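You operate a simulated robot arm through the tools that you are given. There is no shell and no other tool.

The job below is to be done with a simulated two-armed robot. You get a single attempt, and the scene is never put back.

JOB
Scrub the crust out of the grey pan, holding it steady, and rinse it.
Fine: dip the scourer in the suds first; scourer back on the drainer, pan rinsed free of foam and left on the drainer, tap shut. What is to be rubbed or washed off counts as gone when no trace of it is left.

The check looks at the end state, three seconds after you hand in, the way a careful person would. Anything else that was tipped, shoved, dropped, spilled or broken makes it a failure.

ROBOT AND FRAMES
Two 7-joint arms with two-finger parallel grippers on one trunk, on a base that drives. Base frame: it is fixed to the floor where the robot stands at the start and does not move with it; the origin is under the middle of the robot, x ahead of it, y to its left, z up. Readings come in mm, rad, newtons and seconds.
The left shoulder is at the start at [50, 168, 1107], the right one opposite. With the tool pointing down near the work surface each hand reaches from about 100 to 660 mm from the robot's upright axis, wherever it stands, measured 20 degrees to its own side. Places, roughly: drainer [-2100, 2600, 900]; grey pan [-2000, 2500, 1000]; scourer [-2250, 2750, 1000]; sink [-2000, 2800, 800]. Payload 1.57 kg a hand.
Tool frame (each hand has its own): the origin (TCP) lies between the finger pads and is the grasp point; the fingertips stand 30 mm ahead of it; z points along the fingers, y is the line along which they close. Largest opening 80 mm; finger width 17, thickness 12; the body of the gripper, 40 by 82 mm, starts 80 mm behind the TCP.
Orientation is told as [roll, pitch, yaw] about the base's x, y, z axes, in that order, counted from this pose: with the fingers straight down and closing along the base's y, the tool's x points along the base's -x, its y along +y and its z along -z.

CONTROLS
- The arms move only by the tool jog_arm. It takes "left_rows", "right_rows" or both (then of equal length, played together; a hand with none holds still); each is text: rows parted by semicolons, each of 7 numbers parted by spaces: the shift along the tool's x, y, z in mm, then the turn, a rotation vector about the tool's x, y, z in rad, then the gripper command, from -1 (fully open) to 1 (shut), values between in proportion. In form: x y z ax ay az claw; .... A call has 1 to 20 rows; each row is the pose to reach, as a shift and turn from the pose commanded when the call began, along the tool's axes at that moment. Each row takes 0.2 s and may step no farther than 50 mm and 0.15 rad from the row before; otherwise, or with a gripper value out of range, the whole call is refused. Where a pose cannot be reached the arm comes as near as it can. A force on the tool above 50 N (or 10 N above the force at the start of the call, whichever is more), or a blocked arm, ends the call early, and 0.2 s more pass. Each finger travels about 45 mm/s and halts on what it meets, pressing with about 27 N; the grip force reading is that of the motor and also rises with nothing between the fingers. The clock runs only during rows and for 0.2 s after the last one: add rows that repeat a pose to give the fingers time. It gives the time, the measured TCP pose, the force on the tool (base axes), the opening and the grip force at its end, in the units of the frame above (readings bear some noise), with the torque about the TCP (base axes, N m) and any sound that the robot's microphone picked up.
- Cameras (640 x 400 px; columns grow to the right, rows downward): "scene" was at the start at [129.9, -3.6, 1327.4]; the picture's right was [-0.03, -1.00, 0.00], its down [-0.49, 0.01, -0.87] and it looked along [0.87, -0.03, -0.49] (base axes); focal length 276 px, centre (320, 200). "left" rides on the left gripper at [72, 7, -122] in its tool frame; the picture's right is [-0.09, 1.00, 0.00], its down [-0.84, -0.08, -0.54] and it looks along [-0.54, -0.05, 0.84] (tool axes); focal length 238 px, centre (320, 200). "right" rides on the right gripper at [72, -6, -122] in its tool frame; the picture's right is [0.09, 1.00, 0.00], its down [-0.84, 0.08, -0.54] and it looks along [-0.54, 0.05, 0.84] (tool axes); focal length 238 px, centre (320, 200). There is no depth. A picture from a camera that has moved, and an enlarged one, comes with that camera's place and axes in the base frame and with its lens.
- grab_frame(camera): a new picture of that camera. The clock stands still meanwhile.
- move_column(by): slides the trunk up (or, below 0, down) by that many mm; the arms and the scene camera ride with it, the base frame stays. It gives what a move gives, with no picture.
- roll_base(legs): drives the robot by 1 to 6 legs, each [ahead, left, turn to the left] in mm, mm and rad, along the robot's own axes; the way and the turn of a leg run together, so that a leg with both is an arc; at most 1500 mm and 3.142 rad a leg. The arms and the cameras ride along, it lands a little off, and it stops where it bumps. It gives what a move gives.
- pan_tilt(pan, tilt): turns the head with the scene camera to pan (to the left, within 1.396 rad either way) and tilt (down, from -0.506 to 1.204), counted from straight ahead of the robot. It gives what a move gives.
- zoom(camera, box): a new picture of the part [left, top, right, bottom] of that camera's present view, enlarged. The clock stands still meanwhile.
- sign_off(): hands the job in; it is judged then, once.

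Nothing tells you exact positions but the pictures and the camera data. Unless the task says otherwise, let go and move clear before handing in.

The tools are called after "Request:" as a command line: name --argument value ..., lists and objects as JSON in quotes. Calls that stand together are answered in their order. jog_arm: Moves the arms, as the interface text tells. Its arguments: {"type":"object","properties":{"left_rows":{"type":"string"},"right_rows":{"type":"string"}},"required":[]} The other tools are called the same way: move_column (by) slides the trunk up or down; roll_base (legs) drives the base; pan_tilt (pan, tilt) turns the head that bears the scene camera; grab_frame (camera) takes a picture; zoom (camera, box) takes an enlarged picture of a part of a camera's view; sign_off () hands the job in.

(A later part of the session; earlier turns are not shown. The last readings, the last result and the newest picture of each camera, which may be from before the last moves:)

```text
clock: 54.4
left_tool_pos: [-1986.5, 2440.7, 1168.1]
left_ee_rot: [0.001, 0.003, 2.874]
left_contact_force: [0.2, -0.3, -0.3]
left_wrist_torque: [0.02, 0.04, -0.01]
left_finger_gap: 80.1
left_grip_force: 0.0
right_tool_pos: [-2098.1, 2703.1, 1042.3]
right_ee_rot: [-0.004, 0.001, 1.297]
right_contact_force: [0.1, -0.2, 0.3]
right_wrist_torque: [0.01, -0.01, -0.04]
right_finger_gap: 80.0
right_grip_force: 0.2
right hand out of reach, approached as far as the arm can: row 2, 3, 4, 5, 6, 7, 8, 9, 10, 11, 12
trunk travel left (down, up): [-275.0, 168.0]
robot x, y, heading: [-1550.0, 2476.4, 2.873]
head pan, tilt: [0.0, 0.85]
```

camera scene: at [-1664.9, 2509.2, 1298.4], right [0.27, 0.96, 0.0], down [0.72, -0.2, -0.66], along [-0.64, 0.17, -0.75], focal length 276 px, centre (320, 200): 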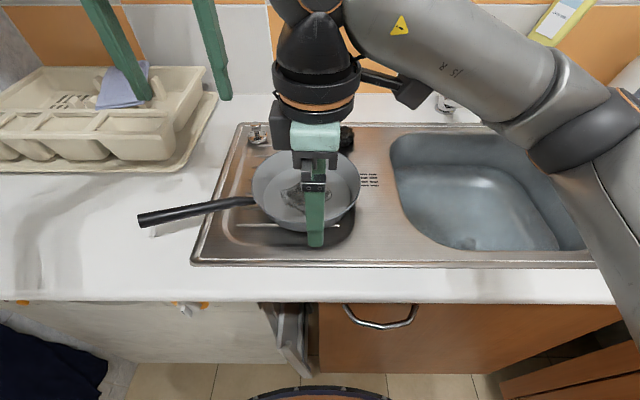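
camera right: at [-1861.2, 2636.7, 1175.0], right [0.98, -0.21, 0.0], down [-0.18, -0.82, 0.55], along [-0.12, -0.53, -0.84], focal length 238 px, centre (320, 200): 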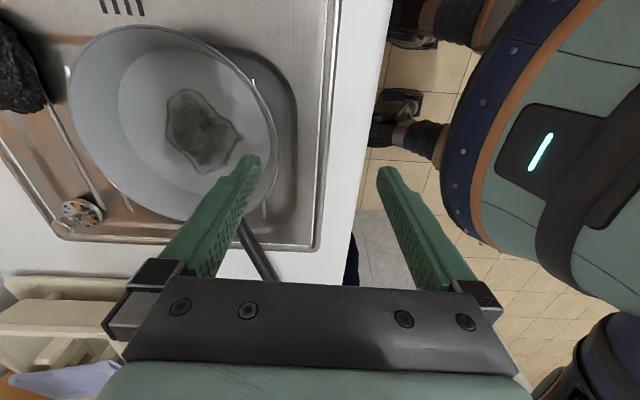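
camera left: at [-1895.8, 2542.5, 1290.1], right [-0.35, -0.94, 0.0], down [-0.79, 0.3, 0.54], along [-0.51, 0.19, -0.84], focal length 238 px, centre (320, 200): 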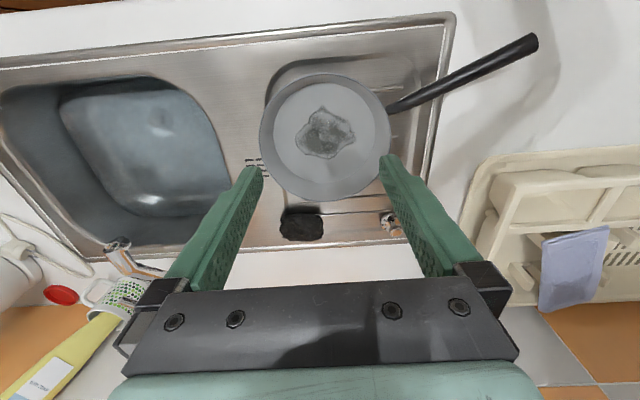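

This turn direction works: the hand reaches about 590 mm ahead with the fingers closing front-to-back. I'll creep the base 14 mm forward and look at the scourer through the right hand camera.

Request:
roll_base --legs '[[14, 0, 0]]'

Request:
grab_frame --camera "right"

Request:
grab_frame --camera "scene"

```text
clock: 55.1
left_tool_pos: [-1999.9, 2444.1, 1168.0]
left_ee_rot: [0.001, 0.001, 2.873]
left_contact_force: [-0.5, 0.1, -0.3]
left_wrist_torque: [-0.02, -0.01, -0.01]
left_finger_gap: 80.1
left_grip_force: 0.1
right_tool_pos: [-2110.2, 2707.2, 1041.4]
right_ee_rot: [-0.006, 0.0, 1.298]
right_contact_force: [-0.6, -0.1, 0.2]
right_wrist_torque: [-0.01, -0.04, 0.01]
right_finger_gap: 80.0
right_grip_force: 0.1
trunk travel left (down, up): [-275.0, 168.0]
robot x, y, heading: [-1565.2, 2475.9, 2.869]
head pan, tilt: [0.0, 0.85]
```

```text
taken
camera right: at [-2125.5, 2637.3, 1164.2], right [-0.98, 0.18, 0.0], down [0.15, 0.83, 0.54], along [0.1, 0.53, -0.84], focal length 238 px, centre (320, 200)
```

right: 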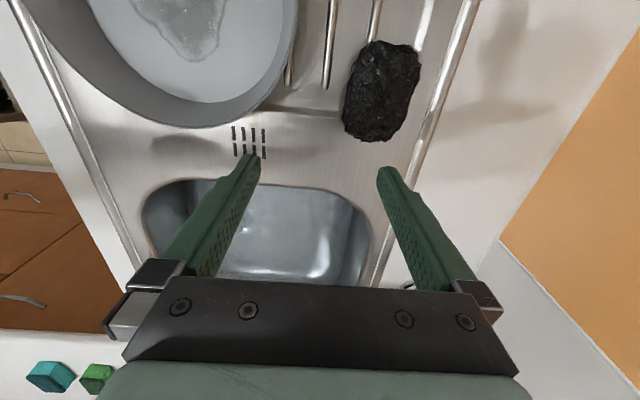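

```text
taken
camera scene: at [-1679.8, 2510.8, 1298.3], right [0.27, 0.96, 0.0], down [0.72, -0.2, -0.66], along [-0.64, 0.18, -0.75], focal length 276 px, centre (320, 200)
```

scene: 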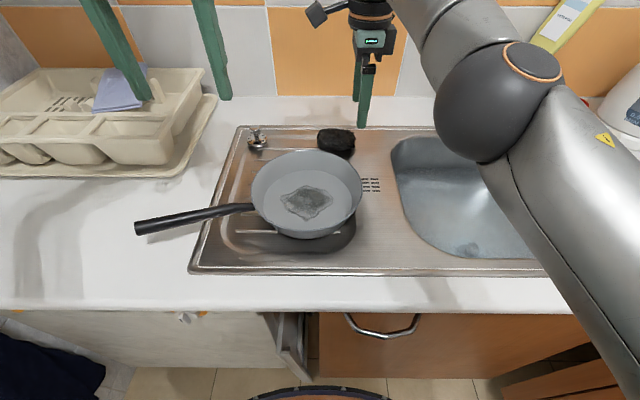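

The right camera puts the scourer centre at about [-2178, 2685] with its long side along the sink. I'll hover over it with a slight forward tilt for reach.

Request:
jog_arm --right_rows "13 20 20 -0.06 0 0.03 -1; 26 40 40 -0.12 0 0.06 -1; 38 59 60 -0.18 0 0.089 -1; 38 59 70 -0.18 0 0.089 -1; 38 59 70 -0.18 0 0.089 -1"

Request:
grab_frame --camera "right"

Request:
grab_frame --camera "scene"

```text
clock: 56.3
left_tool_pos: [-2000.8, 2443.1, 1168.0]
left_ee_rot: [0.002, 0.002, 2.874]
left_contact_force: [-0.3, -0.2, 1.0]
left_wrist_torque: [0.02, -0.02, 0.0]
left_finger_gap: 80.1
left_grip_force: 0.1
right_tool_pos: [-2159.3, 2685.2, 972.2]
right_ee_rot: [0.177, 0.008, 1.208]
right_contact_force: [0.4, 0.2, 0.5]
right_wrist_torque: [-0.03, -0.01, 0.07]
right_finger_gap: 80.0
right_grip_force: 0.1
right hand out of reach, approached as far as the arm can: row 1, 2, 3, 4, 5
trunk travel left (down, up): [-275.0, 168.0]
robot x, y, heading: [-1564.5, 2476.9, 2.87]
head pan, tilt: [0.0, 0.85]
```

```text
taken
camera right: at [-2158.3, 2610.6, 1092.1], right [-0.95, 0.26, 0.18], down [0.31, 0.78, 0.54], along [0.0, 0.57, -0.82], focal length 238 px, centre (320, 200)
```

right: 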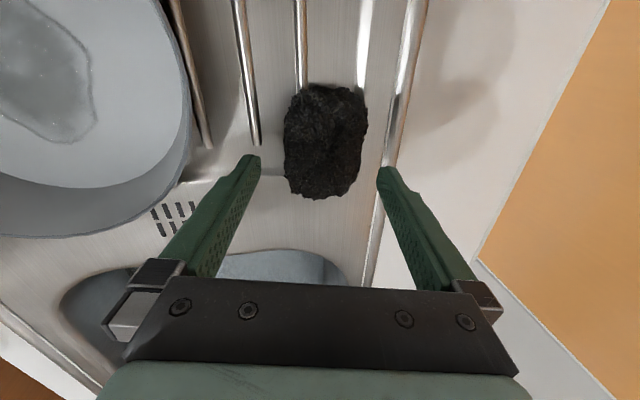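

```text
taken
camera scene: at [-1679.0, 2510.8, 1298.4], right [0.27, 0.96, 0.0], down [0.72, -0.2, -0.66], along [-0.64, 0.18, -0.75], focal length 276 px, centre (320, 200)
```

scene: 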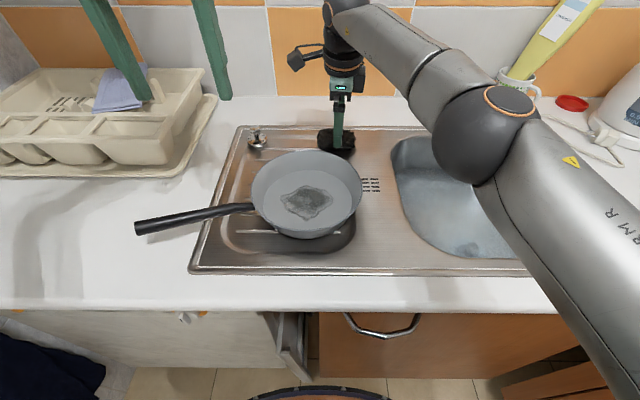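

The reach falls about 18 mm short and tilting would leave the far fingertip too high. Turning the base left will bring the right shoulder nearer, so I'll lift and retract the right hand, then back off a little and turn.

Request:
jog_arm --right_rows "0 9 -49 0 0 0 -1; 0 18 -98 0 0 0 -1; 0 27 -148 0 0 0 -1; -4.5 -22 -157 0.05 0 0 -1; -9 -71 -166 0.1 0 0 -1; -13.6 -120 -175 0.15 0 0 -1; -18 -169 -184 0.18 0 0 -1; -18 -169 -184 0.18 0 0 -1"

Request:
roll_base --legs '[[-25, 0, 0], [0, 0, 0.45]]'

Request:
pan_tilt --pan -0.45 --tilt 0.85

Request:
grab_frame --camera "scene"

```text
refused: row 3 steps farther than a row can; nothing moved
```

```text
clock: 58.5
left_tool_pos: [-1913.8, 2246.2, 1167.1]
left_ee_rot: [-0.001, 0.001, -2.949]
left_contact_force: [-0.2, -0.3, -0.2]
left_wrist_torque: [0.0, 0.03, -0.03]
left_finger_gap: 80.1
left_grip_force: 0.0
right_tool_pos: [-2165.4, 2393.4, 971.7]
right_ee_rot: [0.175, 0.008, 1.671]
right_contact_force: [-0.2, -0.1, 0.0]
right_wrist_torque: [-0.01, -0.02, 0.01]
right_finger_gap: 80.0
right_grip_force: 0.2
trunk travel left (down, up): [-275.0, 168.0]
robot x, y, heading: [-1538.3, 2472.7, -2.954]
head pan, tilt: [0.0, 0.85]
```

```text
clock: 59.4
left_tool_pos: [-1914.3, 2246.8, 1168.0]
left_ee_rot: [0.001, 0.002, -2.949]
left_contact_force: [-0.4, 0.6, 0.7]
left_wrist_torque: [-0.03, -0.01, -0.03]
left_finger_gap: 80.0
left_grip_force: 0.0
right_tool_pos: [-2164.5, 2392.7, 972.4]
right_ee_rot: [0.176, 0.009, 1.67]
right_contact_force: [0.5, -1.0, -0.1]
right_wrist_torque: [-0.01, 0.01, 0.03]
right_finger_gap: 79.6
right_grip_force: 0.1
trunk travel left (down, up): [-275.0, 168.0]
robot x, y, heading: [-1541.0, 2472.6, -2.952]
head pan, tilt: [-0.45, 0.85]
```

```text
taken
camera scene: at [-1655.9, 2484.8, 1298.4], right [0.26, 0.97, 0.0], down [0.73, -0.19, -0.66], along [-0.64, 0.17, -0.75], focal length 276 px, centre (320, 200)
```

scene: 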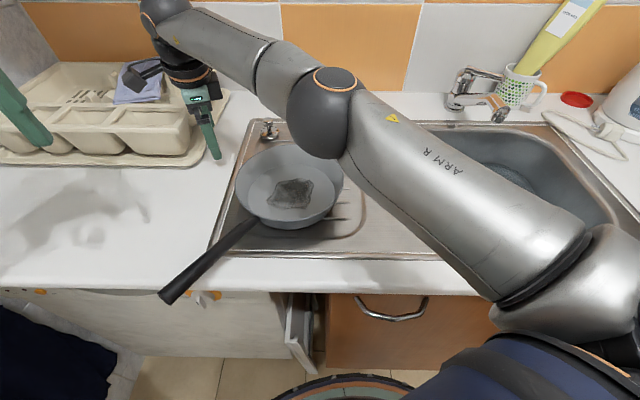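

My retract row was refused for a step slightly over the limit, so the base turned while the right hand was still low, and it brushed the pan round: its handle now points toward me. I must check everything before moving on.

Request:
grab_frame --camera "right"

Request:
zoom --camera "scene" --box '[120, 40, 376, 200]'

Request:
grab_frame --camera "left"

```text
taken
camera right: at [-2130.0, 2326.2, 1092.3], right [-0.97, -0.19, 0.17], down [-0.07, 0.84, 0.54], along [-0.25, 0.51, -0.82], focal length 238 px, centre (320, 200)
```

right: 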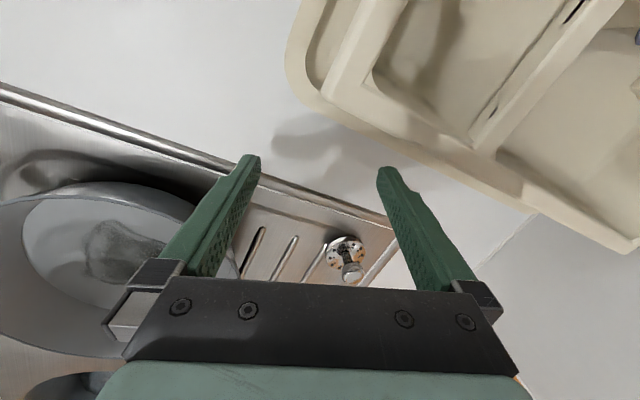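

```text
2.50 times, centred on (248, 120) of scene
camera zoom: at [-1655.9, 2484.8, 1298.4], right [0.26, 0.97, 0.0], down [0.73, -0.19, -0.66], along [-0.64, 0.17, -0.75], focal length 690 px, centre (500, 400)
```

zoom: 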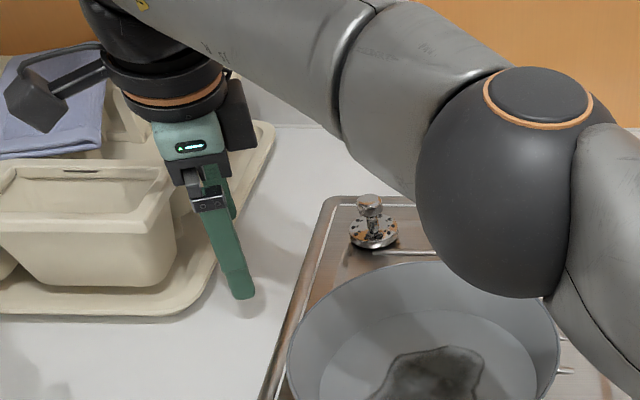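

```text
taken
camera left: at [-1843.0, 2254.4, 1289.8], right [0.1, -0.99, 0.0], down [-0.84, -0.08, 0.54], along [-0.54, -0.05, -0.84], focal length 238 px, centre (320, 200)
```

left: 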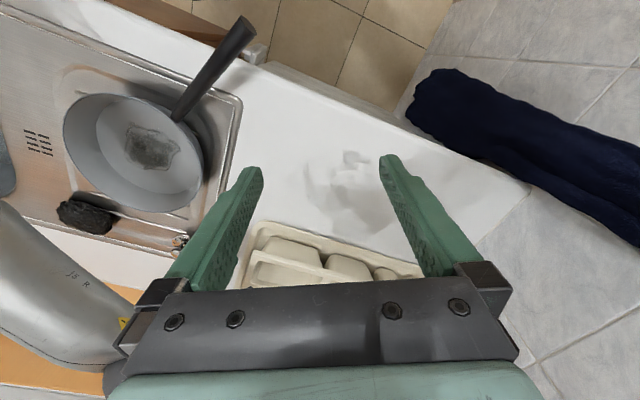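

The pan was only rotated on the drainer; scourer, plug knob and dish rack look undisturbed. I'll lift the right hand straight up before anything else.

Request:
jog_arm --right_rows "0 8 -44 0 0 0 -1; 0 16 -88 0 0 0 -1; 0 24 -132 0 0 0 -1; 0 32 -176 0 0 0 -1; 0 32 -176 0 0 0 -1"

Request:
grab_frame --camera "right"

Request:
grab_frame --camera "scene"

```text
clock: 60.6
left_tool_pos: [-1914.4, 2247.5, 1168.2]
left_ee_rot: [-0.001, 0.002, -2.949]
left_contact_force: [0.2, -0.6, 0.4]
left_wrist_torque: [-0.01, -0.04, -0.02]
left_finger_gap: 79.9
left_grip_force: 0.0
right_tool_pos: [-2133.6, 2417.8, 1124.9]
right_ee_rot: [0.177, 0.009, 1.672]
right_contact_force: [-0.1, -0.2, 0.7]
right_wrist_torque: [-0.02, -0.02, -0.04]
right_finger_gap: 79.9
right_grip_force: 0.0
right hand out of reach, approached as far as the arm can: row 1, 2, 3, 4, 5
trunk travel left (down, up): [-275.0, 168.0]
robot x, y, heading: [-1541.4, 2475.8, -2.955]
head pan, tilt: [-0.45, 0.85]
```

```text
taken
camera right: at [-2098.3, 2350.4, 1244.8], right [-0.97, -0.19, 0.18], down [-0.07, 0.84, 0.54], along [-0.25, 0.51, -0.82], focal length 238 px, centre (320, 200)
```

right: 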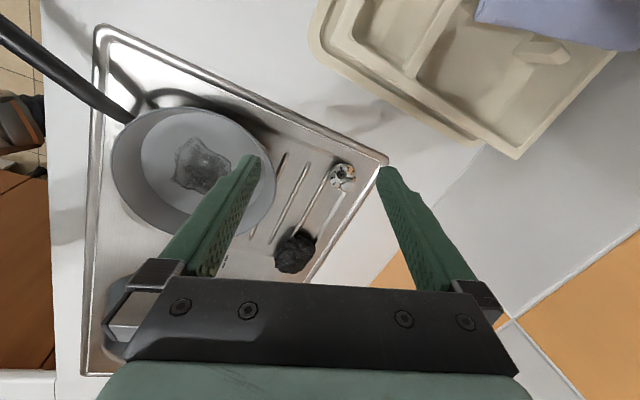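

```text
taken
camera scene: at [-1655.9, 2484.9, 1298.4], right [0.26, 0.97, 0.0], down [0.73, -0.19, -0.66], along [-0.64, 0.17, -0.75], focal length 276 px, centre (320, 200)
```

scene: 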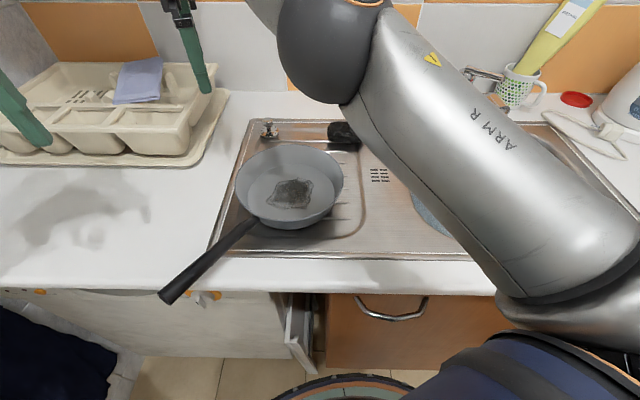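

All is fine. From this heading the right shoulder is close enough, so I'll bring the right hand over the scourer again with the tool vertical, staying high over the pan.

Request:
jog_arm --right_rows "-33.6 -1 17 0.0221 -0.0052 0.0577 -1; -67.2 -2 34 0.0442 -0.0104 0.1155 -1; -100.8 -3 51 0.0663 -0.0156 0.1732 -1; -134.4 -4 68 0.0884 -0.0209 0.2309 -1; -168 -5 85 0.1105 -0.0261 0.2886 -1; -201.6 -6 102 0.1326 -0.0313 0.3464 -1; -235.2 -7 119 0.1547 -0.0365 0.4041 -1; -269 -8 136 0.1768 -0.0417 0.4618 -1; -269 -8 136 0.1768 -0.0417 0.4618 -1"

Request:
grab_frame --camera "right"

Request:
grab_frame --camera "scene"

```text
clock: 62.6
left_tool_pos: [-1914.0, 2246.6, 1167.6]
left_ee_rot: [0.0, 0.003, -2.948]
left_contact_force: [0.3, 0.1, 0.4]
left_wrist_torque: [-0.01, -0.01, 0.0]
left_finger_gap: 80.0
left_grip_force: 0.1
right_tool_pos: [-2176.0, 2683.9, 992.9]
right_ee_rot: [-0.009, 0.004, 1.207]
right_contact_force: [-0.4, 0.1, 0.8]
right_wrist_torque: [0.01, 0.0, 0.02]
right_finger_gap: 80.0
right_grip_force: 0.0
trunk travel left (down, up): [-275.0, 168.0]
robot x, y, heading: [-1543.5, 2473.8, -2.951]
head pan, tilt: [-0.45, 0.85]
```

```text
taken
camera right: at [-2196.2, 2616.3, 1114.9], right [-0.96, 0.27, -0.01], down [0.22, 0.81, 0.54], along [0.15, 0.52, -0.84], focal length 238 px, centre (320, 200)
```

right: 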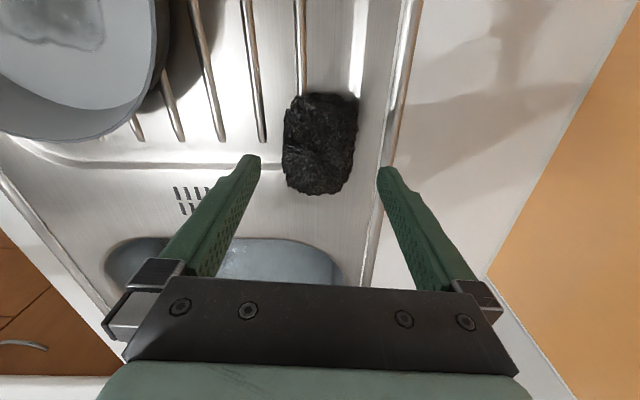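

```text
taken
camera scene: at [-1655.8, 2484.7, 1298.4], right [0.26, 0.97, 0.0], down [0.73, -0.19, -0.66], along [-0.64, 0.17, -0.75], focal length 276 px, centre (320, 200)
```

scene: 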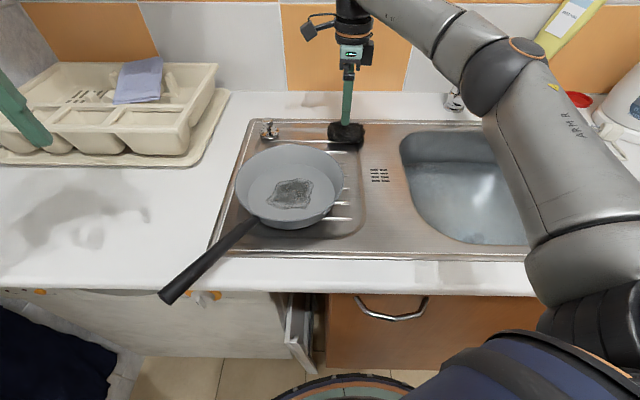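

The hand is exactly over the scourer with clearance on both sides. I'll lower it so the fingertips stay about 10 mm above the drainer, and then close.

Request:
jog_arm --right_rows "0 0 18 0 0 0 -1; 0 0 36 0 0 0 -1; 0 0 54 0 0 0 -1; 0 0 54 0 0 0 -1"

Request:
grab_frame --camera "right"

Request:
zoom --camera "scene" --box '[300, 60, 396, 160]'

```text
clock: 63.6
left_tool_pos: [-1914.2, 2247.6, 1168.0]
left_ee_rot: [0.0, 0.002, -2.95]
left_contact_force: [-0.9, 0.3, 0.3]
left_wrist_torque: [0.01, -0.04, 0.01]
left_finger_gap: 80.0
left_grip_force: 0.1
right_tool_pos: [-2175.2, 2682.3, 935.5]
right_ee_rot: [-0.008, 0.004, 1.208]
right_contact_force: [-1.0, -0.2, 0.3]
right_wrist_torque: [0.01, 0.02, 0.02]
right_finger_gap: 79.9
right_grip_force: 0.0
trunk travel left (down, up): [-275.0, 168.0]
robot x, y, heading: [-1541.0, 2476.1, -2.954]
head pan, tilt: [-0.45, 0.85]
```

```text
taken
camera right: at [-2194.8, 2614.6, 1059.4], right [-0.96, 0.27, -0.01], down [0.22, 0.81, 0.54], along [0.15, 0.52, -0.84], focal length 238 px, centre (320, 200)
```

right: 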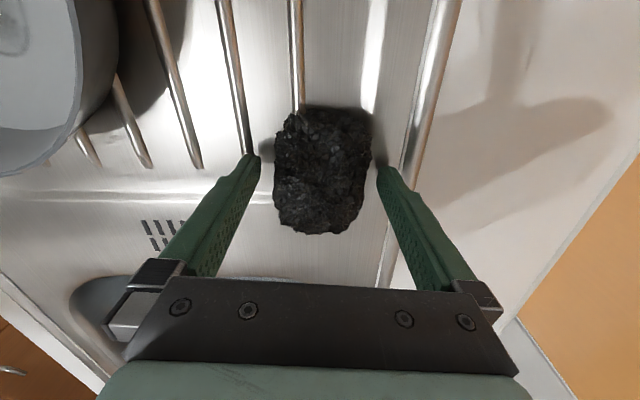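

```text
4.00 times, centred on (348, 110) of scene
camera zoom: at [-1655.9, 2484.8, 1298.4], right [0.26, 0.97, 0.0], down [0.73, -0.19, -0.66], along [-0.64, 0.17, -0.75], focal length 1103 px, centre (208, 560)
```

zoom: 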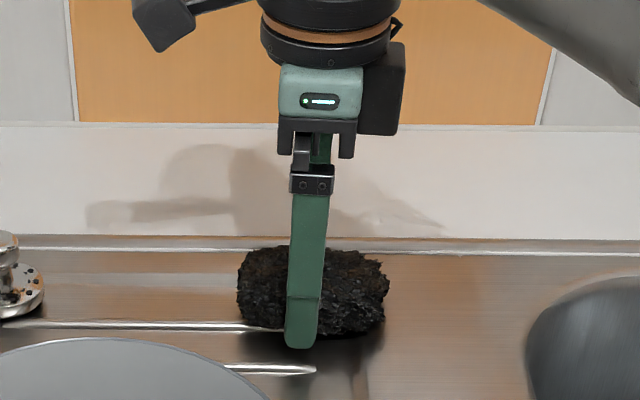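

Request:
jog_arm --right_rows "0 0 0 0 0 0 0; 0 0 0 0 0 0 1; 0 0 0 0 0 0 1; 0 0 0 0 0 0 1; 0 0 0 0 0 0 1; 0 0 0 0 0 0 1"

Request:
grab_frame --camera "right"

```text
clock: 65.0
left_tool_pos: [-1914.2, 2246.5, 1168.1]
left_ee_rot: [0.0, 0.001, -2.95]
left_contact_force: [0.3, 0.7, 0.4]
left_wrist_torque: [0.02, 0.05, -0.01]
left_finger_gap: 80.0
left_grip_force: 0.1
right_tool_pos: [-2174.6, 2681.9, 937.0]
right_ee_rot: [-0.006, 0.007, 1.207]
right_contact_force: [-0.5, 0.0, -0.2]
right_wrist_torque: [-0.02, 0.01, 0.0]
right_finger_gap: 58.6
right_grip_force: 27.3
trunk travel left (down, up): [-275.0, 168.0]
robot x, y, heading: [-1539.7, 2472.9, -2.949]
head pan, tilt: [-0.45, 0.85]
```

```text
taken
camera right: at [-2194.8, 2614.4, 1059.7], right [-0.96, 0.27, -0.01], down [0.22, 0.81, 0.54], along [0.15, 0.52, -0.84], focal length 238 px, centre (320, 200)
```

right: 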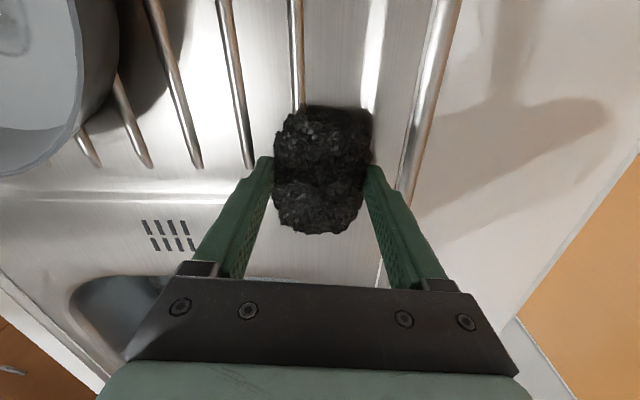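

The scourer is gripped at 58.6 mm. I'll lift it, carry it over the left part of the bowl, and look before dipping.

Request:
jog_arm --right_rows "0 0 -40 0 0 0 1; -10 -12 -75 0 0 0 1; -28 -35 -103 0 0 0 1; -69.5 -49.4 -103 0 0 0 1; -111 -63.8 -103 0 0 0 1; -152.6 -78.3 -103 0 0 0 1; -194 -92.7 -103 0 0 0 1; -235.6 -107.2 -103 0 0 0 1; -235.6 -107.2 -103 0 0 0 1"

Request:
grab_frame --camera "right"

Request:
grab_frame --camera "scene"

```text
clock: 67.0
left_tool_pos: [-1915.6, 2245.7, 1168.4]
left_ee_rot: [-0.001, 0.001, -2.947]
left_contact_force: [-1.1, 0.8, 0.2]
left_wrist_torque: [0.04, 0.03, 0.04]
left_finger_gap: 80.1
left_grip_force: 0.0
right_tool_pos: [-1990.6, 2865.9, 1035.8]
right_ee_rot: [-0.007, 0.006, 1.208]
right_contact_force: [0.5, -1.0, -0.3]
right_wrist_torque: [0.0, -0.01, 0.03]
right_finger_gap: 58.4
right_grip_force: 26.8
trunk travel left (down, up): [-275.0, 168.0]
robot x, y, heading: [-1539.2, 2472.4, -2.948]
head pan, tilt: [-0.45, 0.85]
```

```text
taken
camera right: at [-2011.3, 2796.6, 1159.3], right [-0.96, 0.27, -0.01], down [0.22, 0.81, 0.54], along [0.15, 0.52, -0.84], focal length 238 px, centre (320, 200)
```

right: 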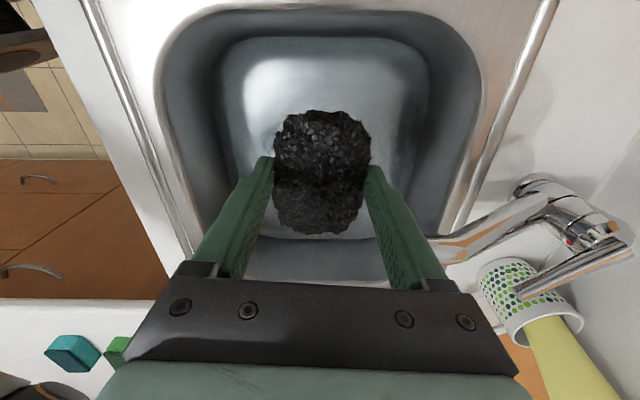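

```text
taken
camera scene: at [-1656.1, 2484.7, 1298.4], right [0.26, 0.97, 0.0], down [0.73, -0.19, -0.66], along [-0.64, 0.17, -0.75], focal length 276 px, centre (320, 200)
```

scene: 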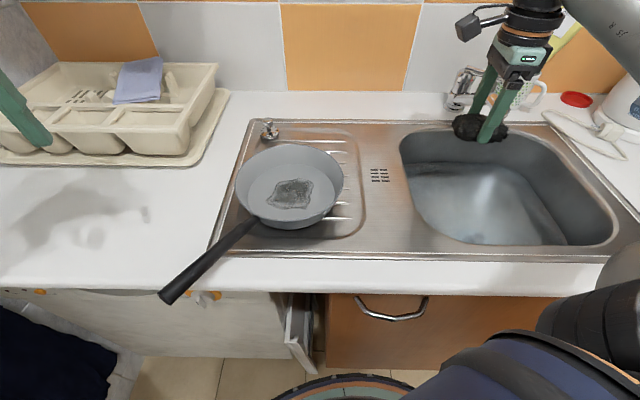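

The scourer is held firmly over the bowl. I'll lower it into the suds, watching for contact.

Request:
jog_arm --right_rows "0 0 45 0 0 0 1; 0 0 90 0 0 0 1; 0 0 135 0 0 0 1; 0 0 170 0 0 0 1; 0 0 195 0 0 0 1; 0 0 210 0 0 0 1; 0 0 220 0 0 0 1"

Request:
grab_frame --camera "right"

Request:
grab_frame --camera "scene"

```text
clock: 68.6
left_tool_pos: [-1914.8, 2247.4, 1168.3]
left_ee_rot: [0.001, 0.001, -2.949]
left_contact_force: [0.9, 0.0, -0.4]
left_wrist_torque: [0.0, 0.0, -0.01]
left_finger_gap: 80.1
left_grip_force: 0.1
right_tool_pos: [-1990.7, 2862.2, 815.1]
right_ee_rot: [-0.007, 0.004, 1.208]
right_contact_force: [-0.5, 0.5, -0.4]
right_wrist_torque: [-0.02, 0.0, 0.0]
right_finger_gap: 58.4
right_grip_force: 26.5
trunk travel left (down, up): [-275.0, 168.0]
robot x, y, heading: [-1538.4, 2472.6, -2.95]
head pan, tilt: [-0.45, 0.85]
```

```text
taken
camera right: at [-2010.2, 2794.2, 938.4], right [-0.96, 0.27, -0.01], down [0.22, 0.81, 0.54], along [0.15, 0.52, -0.84], focal length 238 px, centre (320, 200)
```

right: 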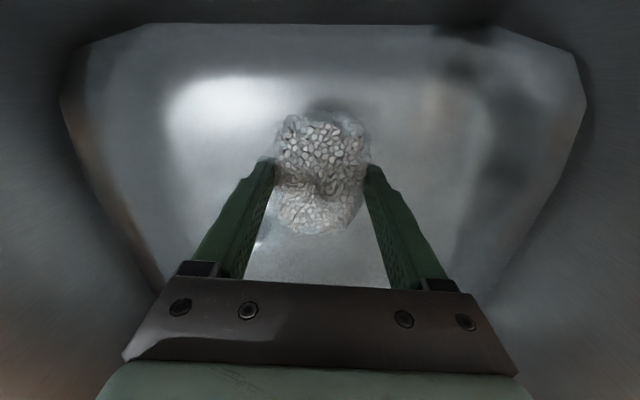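

```text
taken
camera scene: at [-1655.9, 2484.9, 1298.4], right [0.26, 0.97, 0.0], down [0.73, -0.19, -0.66], along [-0.64, 0.17, -0.75], focal length 276 px, centre (320, 200)
```

scene: 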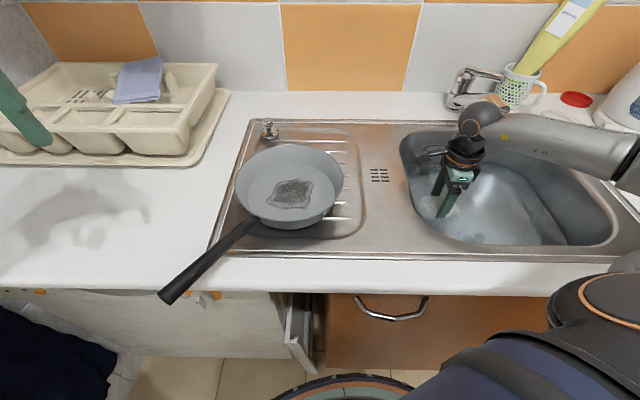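

The scourer came up white with suds. I'll raise it back above the bowl and let it sit there while the left hand takes hold of the pan handle.

Request:
jog_arm --right_rows "0 0 3 0 0 0 1; 0 0 3 0 0 0 1; 0 0 -40 0 0 0 1; 0 0 -85 0 0 0 1; 0 0 -130 0 0 0 1; 0 0 -175 0 0 0 1; 0 0 -220 0 0 0 1; 0 0 -220 0 0 0 1"

Request:
grab_frame --camera "right"

Request:
grab_frame --camera "left"

Request:
zoom --camera "scene" --box '[140, 110, 380, 310]'

```text
clock: 70.4
left_tool_pos: [-1913.5, 2247.2, 1168.3]
left_ee_rot: [-0.002, 0.0, -2.948]
left_contact_force: [-0.5, -1.0, 0.0]
left_wrist_torque: [0.02, 0.0, 0.02]
left_finger_gap: 80.4
left_grip_force: 0.0
right_tool_pos: [-1987.4, 2862.5, 1036.1]
right_ee_rot: [-0.01, 0.004, 1.207]
right_contact_force: [0.2, 0.0, 0.7]
right_wrist_torque: [0.06, 0.03, -0.02]
right_finger_gap: 58.4
right_grip_force: 26.9
trunk travel left (down, up): [-275.0, 168.0]
robot x, y, heading: [-1537.2, 2473.5, -2.951]
head pan, tilt: [-0.45, 0.85]
```

```text
taken
camera right: at [-2007.3, 2793.6, 1158.7], right [-0.96, 0.27, -0.01], down [0.22, 0.81, 0.54], along [0.15, 0.52, -0.84], focal length 238 px, centre (320, 200)
```

right: 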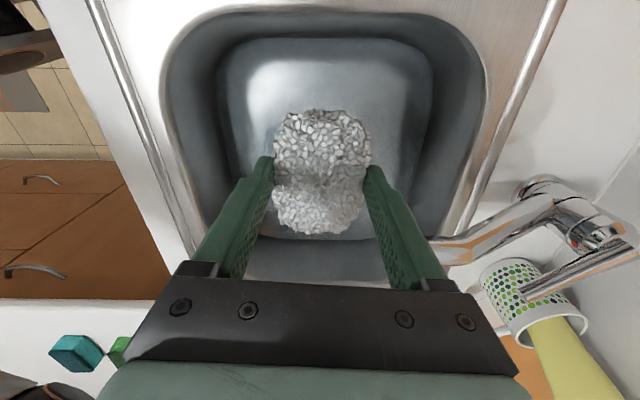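

```text
taken
camera left: at [-1841.8, 2253.8, 1290.1], right [0.1, -0.99, 0.0], down [-0.84, -0.09, 0.54], along [-0.54, -0.05, -0.84], focal length 238 px, centre (320, 200)
```

left: 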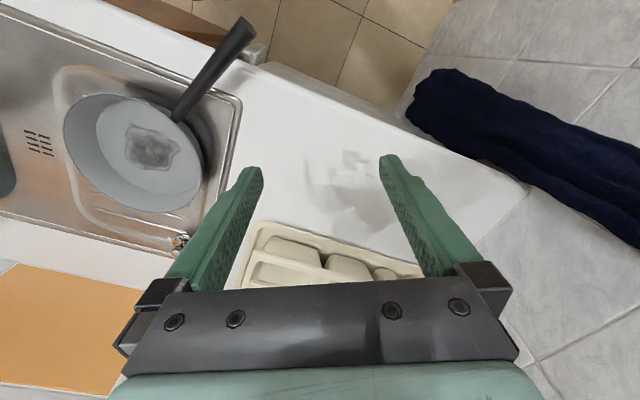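

```text
2.00 times, centred on (260, 210) of scene
camera zoom: at [-1654.7, 2484.2, 1298.6], right [0.26, 0.97, 0.0], down [0.73, -0.19, -0.66], along [-0.64, 0.17, -0.75], focal length 552 px, centre (440, 180)
```

zoom: 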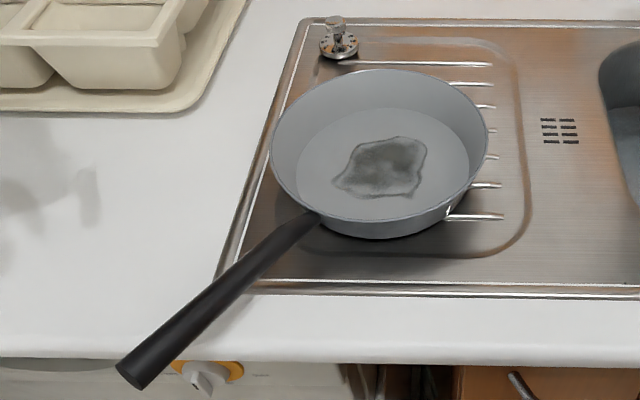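

The scourer is white with suds. The pan handle now runs from about [-1950, 2451, 935] to [-1832, 2336, 973]; I'll bring the left hand above its middle, turned so the fingers close across it.

Request:
jog_arm --left_rows "7 -16.5 13.5 0 0 0.125 -1; 14 -33 27 0 0 0.25 -1; 21 -49.5 40.5 0 0 0.376 -1; 28 -66 54 0 0 0.501 -1; 35 -82.5 67.5 0 0 0.626 -1; 42 -99 81 0 0 0.751 -1; 49 -115.5 94.5 0 0 0.877 -1; 56.2 -131.7 108 0 0 1.002 -1; 56.2 -131.7 108 0 0 1.002 -1"

Request:
grab_frame --camera "left"

Request:
grab_frame --camera "scene"

```text
clock: 72.4
left_tool_pos: [-1883.5, 2385.5, 1057.5]
left_ee_rot: [-0.001, -0.001, 2.33]
left_contact_force: [-0.5, 0.6, 0.2]
left_wrist_torque: [0.02, 0.03, 0.0]
left_finger_gap: 80.1
left_grip_force: 0.0
right_tool_pos: [-1988.6, 2861.3, 1035.3]
right_ee_rot: [-0.008, 0.006, 1.207]
right_contact_force: [-0.4, -0.2, -0.3]
right_wrist_torque: [-0.06, 0.02, 0.0]
right_finger_gap: 58.5
right_grip_force: 27.0
trunk travel left (down, up): [-275.0, 168.0]
robot x, y, heading: [-1541.6, 2473.2, -2.955]
head pan, tilt: [-0.45, 0.85]
```

```text
taken
camera left: at [-1839.3, 2329.3, 1180.1], right [-0.79, -0.62, 0.0], down [-0.52, 0.66, 0.54], along [-0.33, 0.43, -0.84], focal length 238 px, centre (320, 200)
```

left: 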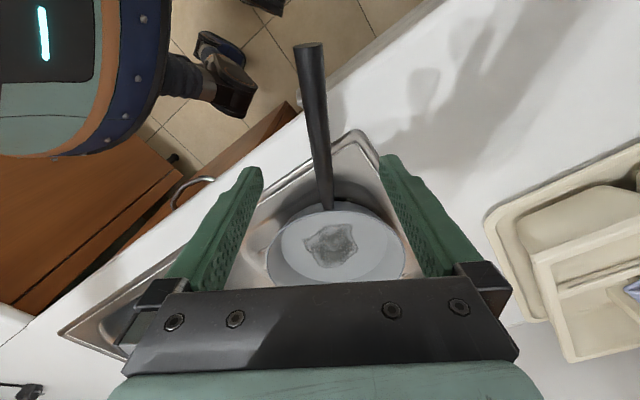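

```text
taken
camera scene: at [-1655.9, 2484.8, 1298.4], right [0.26, 0.97, 0.0], down [0.73, -0.19, -0.66], along [-0.64, 0.17, -0.75], focal length 276 px, centre (320, 200)
```

scene: 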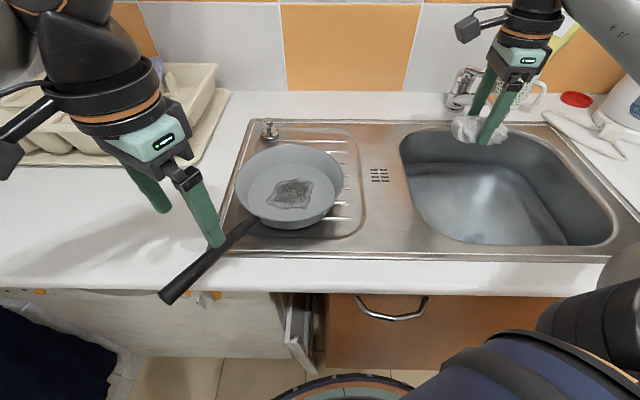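

The left hand is centred over the handle to within a millimetre. I'll lower it to about z 955 and close on the handle.

Request:
jog_arm --left_rows "0 0 35 0 0 0 -1; 0 0 70 0 0 0 -1; 0 0 102 0 0 0 -1; 0 0 102 0 0 0 -1"

Request:
grab_frame --camera "left"

Request:
zoom --camera "scene" --box '[120, 110, 376, 310]'

```text
clock: 73.4
left_tool_pos: [-1883.7, 2386.3, 959.2]
left_ee_rot: [-0.003, 0.0, 2.333]
left_contact_force: [0.5, 0.3, 0.1]
left_wrist_torque: [0.03, -0.04, -0.05]
left_finger_gap: 79.8
left_grip_force: 0.0
right_tool_pos: [-1988.8, 2861.9, 1035.1]
right_ee_rot: [-0.007, 0.005, 1.207]
right_contact_force: [-0.3, 0.1, 0.5]
right_wrist_torque: [0.01, 0.0, 0.02]
right_finger_gap: 58.8
right_grip_force: 26.4
trunk travel left (down, up): [-275.0, 168.0]
robot x, y, heading: [-1538.8, 2476.1, -2.951]
head pan, tilt: [-0.45, 0.85]
```

```text
taken
camera left: at [-1840.0, 2329.2, 1080.7], right [-0.78, -0.62, 0.0], down [-0.52, 0.66, 0.54], along [-0.34, 0.43, -0.84], focal length 238 px, centre (320, 200)
```

left: 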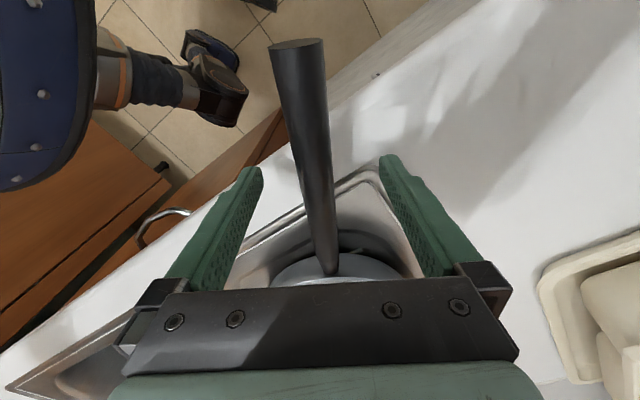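

```text
2.00 times, centred on (248, 210) of scene
camera zoom: at [-1655.9, 2484.9, 1298.4], right [0.26, 0.97, 0.0], down [0.73, -0.19, -0.66], along [-0.64, 0.17, -0.75], focal length 552 px, centre (464, 180)
```

zoom: 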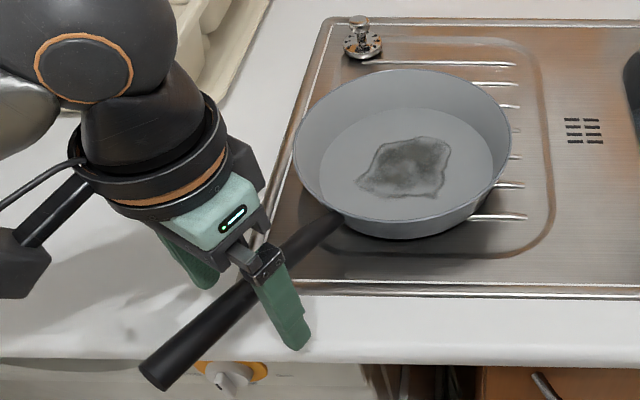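

Request:
jog_arm --left_rows "0 0 0 0 0 0 -0.3; 0 0 0 0 0 0 0.3; 0 0 0 0 0 0 1; 0 0 0 0 0 0 1; 0 0 0 0 0 0 1; 0 0 0 0 0 0 1; 0 0 0 0 0 0 1"

Request:
grab_frame --camera "left"

Request:
zoom --camera "scene" --box '[120, 110, 376, 310]'

```text
clock: 75.0
left_tool_pos: [-1884.4, 2385.1, 959.3]
left_ee_rot: [0.0, 0.0, 2.334]
left_contact_force: [0.0, -1.2, 0.3]
left_wrist_torque: [-0.06, 0.01, 0.18]
left_finger_gap: 22.9
left_grip_force: 27.2
right_tool_pos: [-1989.0, 2863.0, 1036.5]
right_ee_rot: [-0.007, 0.005, 1.207]
right_contact_force: [0.9, 0.4, -0.6]
right_wrist_torque: [-0.01, 0.04, 0.01]
right_finger_gap: 58.4
right_grip_force: 27.2
trunk travel left (down, up): [-275.0, 168.0]
robot x, y, heading: [-1541.5, 2469.9, -2.953]
head pan, tilt: [-0.45, 0.85]
```

```text
taken
camera left: at [-1840.1, 2329.2, 1081.1], right [-0.78, -0.62, 0.0], down [-0.52, 0.66, 0.54], along [-0.34, 0.43, -0.84], focal length 238 px, centre (320, 200)
```

left: 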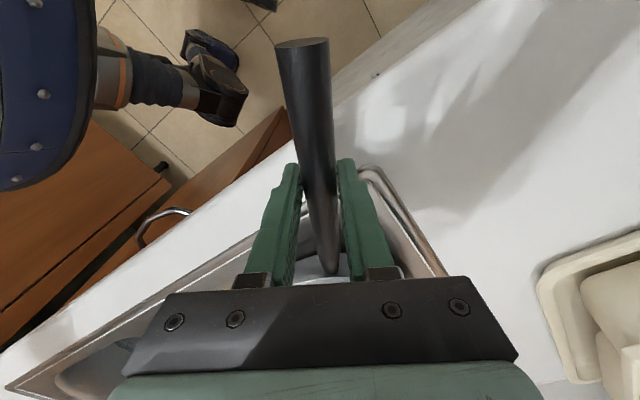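

```text
2.00 times, centred on (248, 210) of scene
camera zoom: at [-1656.0, 2484.8, 1298.4], right [0.26, 0.97, 0.0], down [0.73, -0.19, -0.66], along [-0.64, 0.17, -0.75], focal length 552 px, centre (464, 180)
```

zoom: 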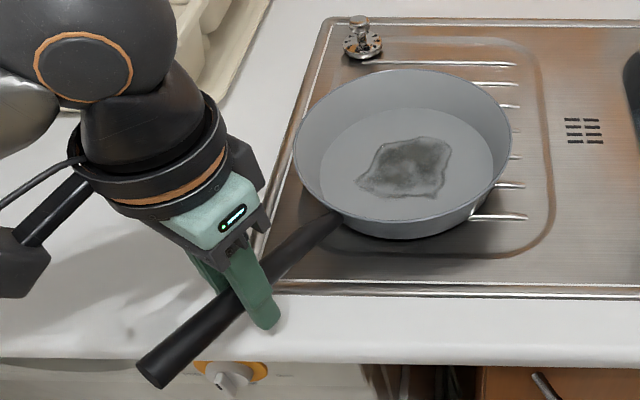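

The pan handle is held firmly at 22.9 mm. Next I'll carry the soapy scourer over the pan at a safe height.

Request:
jog_arm --right_rows "41 -11 0 0 0 0 1; 82 -22 0 0 0 0 1; 123 -33 0 0 0 0 1; 164 -44.5 0 0 0 0 1; 204 -55.5 0 0 0 0 1; 245 -66.5 0 0 0 0 1; 286 -77.5 0 0 0 0 1; 327 -89 0 0 0 0 1; 327 -89 0 0 0 0 1" --left_rows "0 0 0 0 0 0 1; 0 0 0 0 0 0 1; 0 0 0 0 0 0 1; 0 0 0 0 0 0 1; 0 0 0 0 0 0 1; 0 0 0 0 0 0 1; 0 0 0 0 0 0 1; 0 0 0 0 0 0 1; 0 0 0 0 0 0 1"

Request:
grab_frame --camera "right"

Request:
grab_frame --camera "scene"

```text
clock: 77.0
left_tool_pos: [-1884.4, 2385.9, 959.2]
left_ee_rot: [-0.002, 0.0, 2.333]
left_contact_force: [0.1, 1.0, 0.5]
left_wrist_torque: [-0.11, 0.07, -0.08]
left_finger_gap: 22.2
left_grip_force: 27.1
right_tool_pos: [-2023.8, 2526.6, 1041.8]
right_ee_rot: [-0.007, 0.006, 1.204]
right_contact_force: [-0.9, -0.6, -0.1]
right_wrist_torque: [0.01, 0.02, -0.01]
right_finger_gap: 58.4
right_grip_force: 26.4
trunk travel left (down, up): [-275.0, 168.0]
robot x, y, heading: [-1539.5, 2474.1, -2.95]
head pan, tilt: [-0.45, 0.85]
```

```text
taken
camera right: at [-2043.1, 2457.5, 1164.5], right [-0.96, 0.27, -0.01], down [0.22, 0.81, 0.54], along [0.15, 0.52, -0.84], focal length 238 px, centre (320, 200)
```

right: 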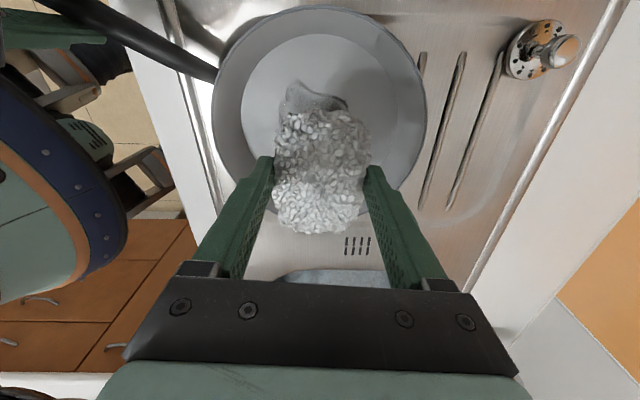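

```text
taken
camera scene: at [-1655.9, 2484.9, 1298.4], right [0.26, 0.97, 0.0], down [0.73, -0.19, -0.66], along [-0.64, 0.17, -0.75], focal length 276 px, centre (320, 200)
```

scene: 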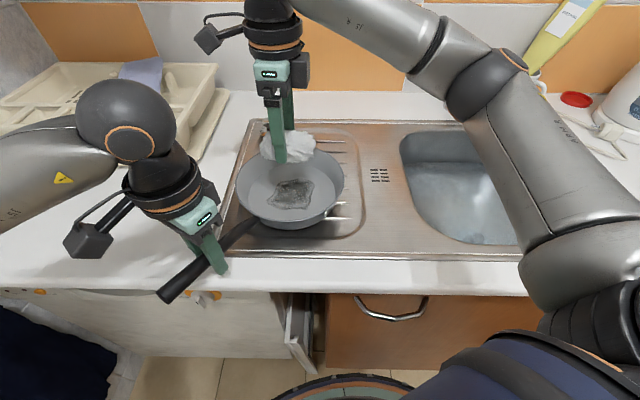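

Positions agree between cameras. I'll lower the scourer toward the pan floor, first to just above it.

Request:
jog_arm --right_rows "0 0 28 0 0 0 1; 0 0 56 0 0 0 1; 0 0 80 0 0 0 1; 0 0 88 0 0 0 1; 0 0 88 0 0 0 1" --left_rows "0 0 0 0 0 0 1; 0 0 0 0 0 0 1; 0 0 0 0 0 0 1; 0 0 0 0 0 0 1; 0 0 0 0 0 0 1"

```text
clock: 78.2
left_tool_pos: [-1884.4, 2384.8, 958.8]
left_ee_rot: [-0.002, 0.001, 2.333]
left_contact_force: [0.5, -0.1, 0.5]
left_wrist_torque: [-0.08, -0.04, 0.06]
left_finger_gap: 22.4
left_grip_force: 26.8
right_tool_pos: [-2024.2, 2525.8, 950.3]
right_ee_rot: [-0.006, 0.004, 1.208]
right_contact_force: [-0.4, 0.2, -0.7]
right_wrist_torque: [-0.01, 0.0, -0.01]
right_finger_gap: 58.3
right_grip_force: 27.0
trunk travel left (down, up): [-275.0, 168.0]
robot x, y, heading: [-1539.1, 2471.8, -2.953]
head pan, tilt: [-0.45, 0.85]
```

Request:
jog_arm --right_rows "0 0 3 0 0 0 1; 0 0 6 0 0 0 1; 0 0 8 0 0 0 1" --left_rows "0 0 0 0 0 0 1; 0 0 0 0 0 0 1; 0 0 0 0 0 0 1"

Request:
zoom --camera "scene" --box '[220, 110, 380, 240]'

```text
clock: 79.0
left_tool_pos: [-1885.3, 2385.9, 960.0]
left_ee_rot: [-0.003, 0.0, 2.331]
left_contact_force: [0.6, -0.8, 0.0]
left_wrist_torque: [-0.07, -0.01, 0.08]
left_finger_gap: 22.3
left_grip_force: 26.9
right_tool_pos: [-2025.5, 2527.6, 944.6]
right_ee_rot: [-0.007, 0.005, 1.208]
right_contact_force: [0.1, -0.1, -0.6]
right_wrist_torque: [-0.01, 0.0, -0.02]
right_finger_gap: 58.7
right_grip_force: 26.5
trunk travel left (down, up): [-275.0, 168.0]
robot x, y, heading: [-1538.4, 2475.6, -2.952]
head pan, tilt: [-0.45, 0.85]
```

```text
3.08 times, centred on (300, 175) of scene
camera zoom: at [-1655.9, 2484.8, 1298.4], right [0.26, 0.97, 0.0], down [0.73, -0.19, -0.66], along [-0.64, 0.17, -0.75], focal length 849 px, centre (382, 277)
```

zoom: 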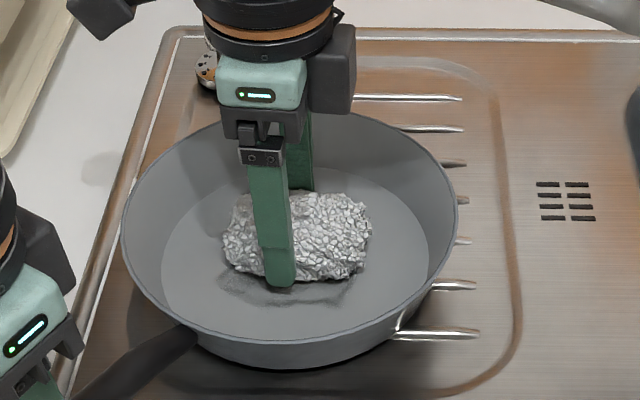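

No contact yet, so I'll continue down in small steps.

Request:
jog_arm --right_rows "0 0 2 0 0 0 1; 0 0 4 0 0 0 1; 0 0 4 0 0 0 1" --left_rows "0 0 0 0 0 0 1; 0 0 0 0 0 0 1; 0 0 0 0 0 0 1"

```text
clock: 79.8
left_tool_pos: [-1883.9, 2385.8, 959.2]
left_ee_rot: [-0.001, 0.0, 2.334]
left_contact_force: [-2.3, 3.1, -2.2]
left_wrist_torque: [-0.45, -0.15, 0.13]
left_finger_gap: 22.5
left_grip_force: 27.4
right_tool_pos: [-2025.4, 2526.9, 941.1]
right_ee_rot: [-0.004, 0.009, 1.207]
right_contact_force: [-1.3, 0.1, 17.3]
right_wrist_torque: [0.41, 0.11, 0.02]
right_finger_gap: 58.5
right_grip_force: 26.9
trunk travel left (down, up): [-275.0, 168.0]
robot x, y, heading: [-1542.2, 2471.9, -2.95]
head pan, tilt: [-0.45, 0.85]
```

Contact at 17 N with the scourer flat on the pan floor. I'll scrub in a raster over the crust while the left hand holds the handle.

Request:
jog_arm --right_rows "12 0 0 0 0 0 1; -12 0 0 0 0 0 1; -12 10 0 0 0 0 1; 12 10 0 0 0 0 1; 10 18 0 0 0 0 1; -8 20 0 0 0 0 1; 8 22 0 0 0 0 1; -10 12 0 0 0 0 1; 12 4 0 0 0 0 1; -12 -4 0 0 0 0 1; 12 -10 0 0 0 0 1; -12 -10 0 0 0 0 1; -12 -18 0 0 0 0 1; 12 -18 0 0 0 0 1; 8 -26 0 0 0 0 1; -8 -26 0 0 0 0 1; 8 -28 0 0 0 0 1; -10 -20 0 0 0 0 1; 10 -10 0 0 0 0 1; 0 0 0 0 0 0 1" --left_rows "0 0 0 0 0 0 1; 0 0 0 0 0 0 1; 0 0 0 0 0 0 1; 0 0 0 0 0 0 1; 0 0 0 0 0 0 1; 0 0 0 0 0 0 1; 0 0 0 0 0 0 1; 0 0 0 0 0 0 1; 0 0 0 0 0 0 1; 0 0 0 0 0 0 1; 0 0 0 0 0 0 1; 0 0 0 0 0 0 1; 0 0 0 0 0 0 1; 0 0 0 0 0 0 1; 0 0 0 0 0 0 1; 0 0 0 0 0 0 1; 0 0 0 0 0 0 1; 0 0 0 0 0 0 1; 0 0 0 0 0 0 1; 0 0 0 0 0 0 1"

Request:
zoom --camera "scene" --box '[220, 110, 380, 240]'

Request:
grab_frame --camera "right"

```text
clock: 84.0
left_tool_pos: [-1883.0, 2385.7, 959.8]
left_ee_rot: [-0.002, -0.004, 2.334]
left_contact_force: [-10.7, 10.2, -2.1]
left_wrist_torque: [0.17, 0.51, 0.48]
left_finger_gap: 23.1
left_grip_force: 27.1
right_tool_pos: [-2025.2, 2525.8, 940.5]
right_ee_rot: [-0.005, 0.011, 1.21]
right_contact_force: [6.5, -12.6, 18.5]
right_wrist_torque: [-0.26, -0.22, -0.15]
right_finger_gap: 58.8
right_grip_force: 27.1
trunk travel left (down, up): [-275.0, 168.0]
robot x, y, heading: [-1539.7, 2477.5, -2.95]
head pan, tilt: [-0.45, 0.85]
```

```text
3.08 times, centred on (300, 175) of scene
camera zoom: at [-1655.3, 2484.2, 1298.5], right [0.26, 0.97, 0.0], down [0.73, -0.19, -0.66], along [-0.64, 0.17, -0.75], focal length 849 px, centre (382, 277)
```

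zoom: 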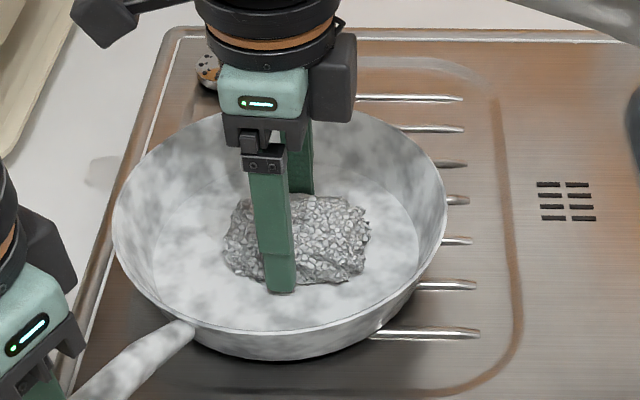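

```text
taken
camera right: at [-2045.0, 2458.2, 1062.8], right [-0.96, 0.27, 0.0], down [0.22, 0.82, 0.53], along [0.15, 0.51, -0.85], focal length 238 px, centre (320, 200)
```

right: 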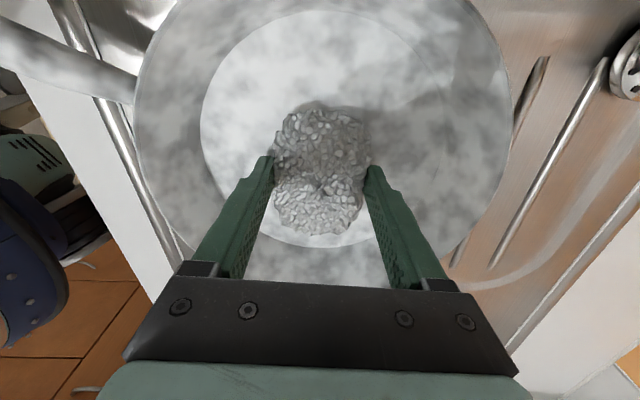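

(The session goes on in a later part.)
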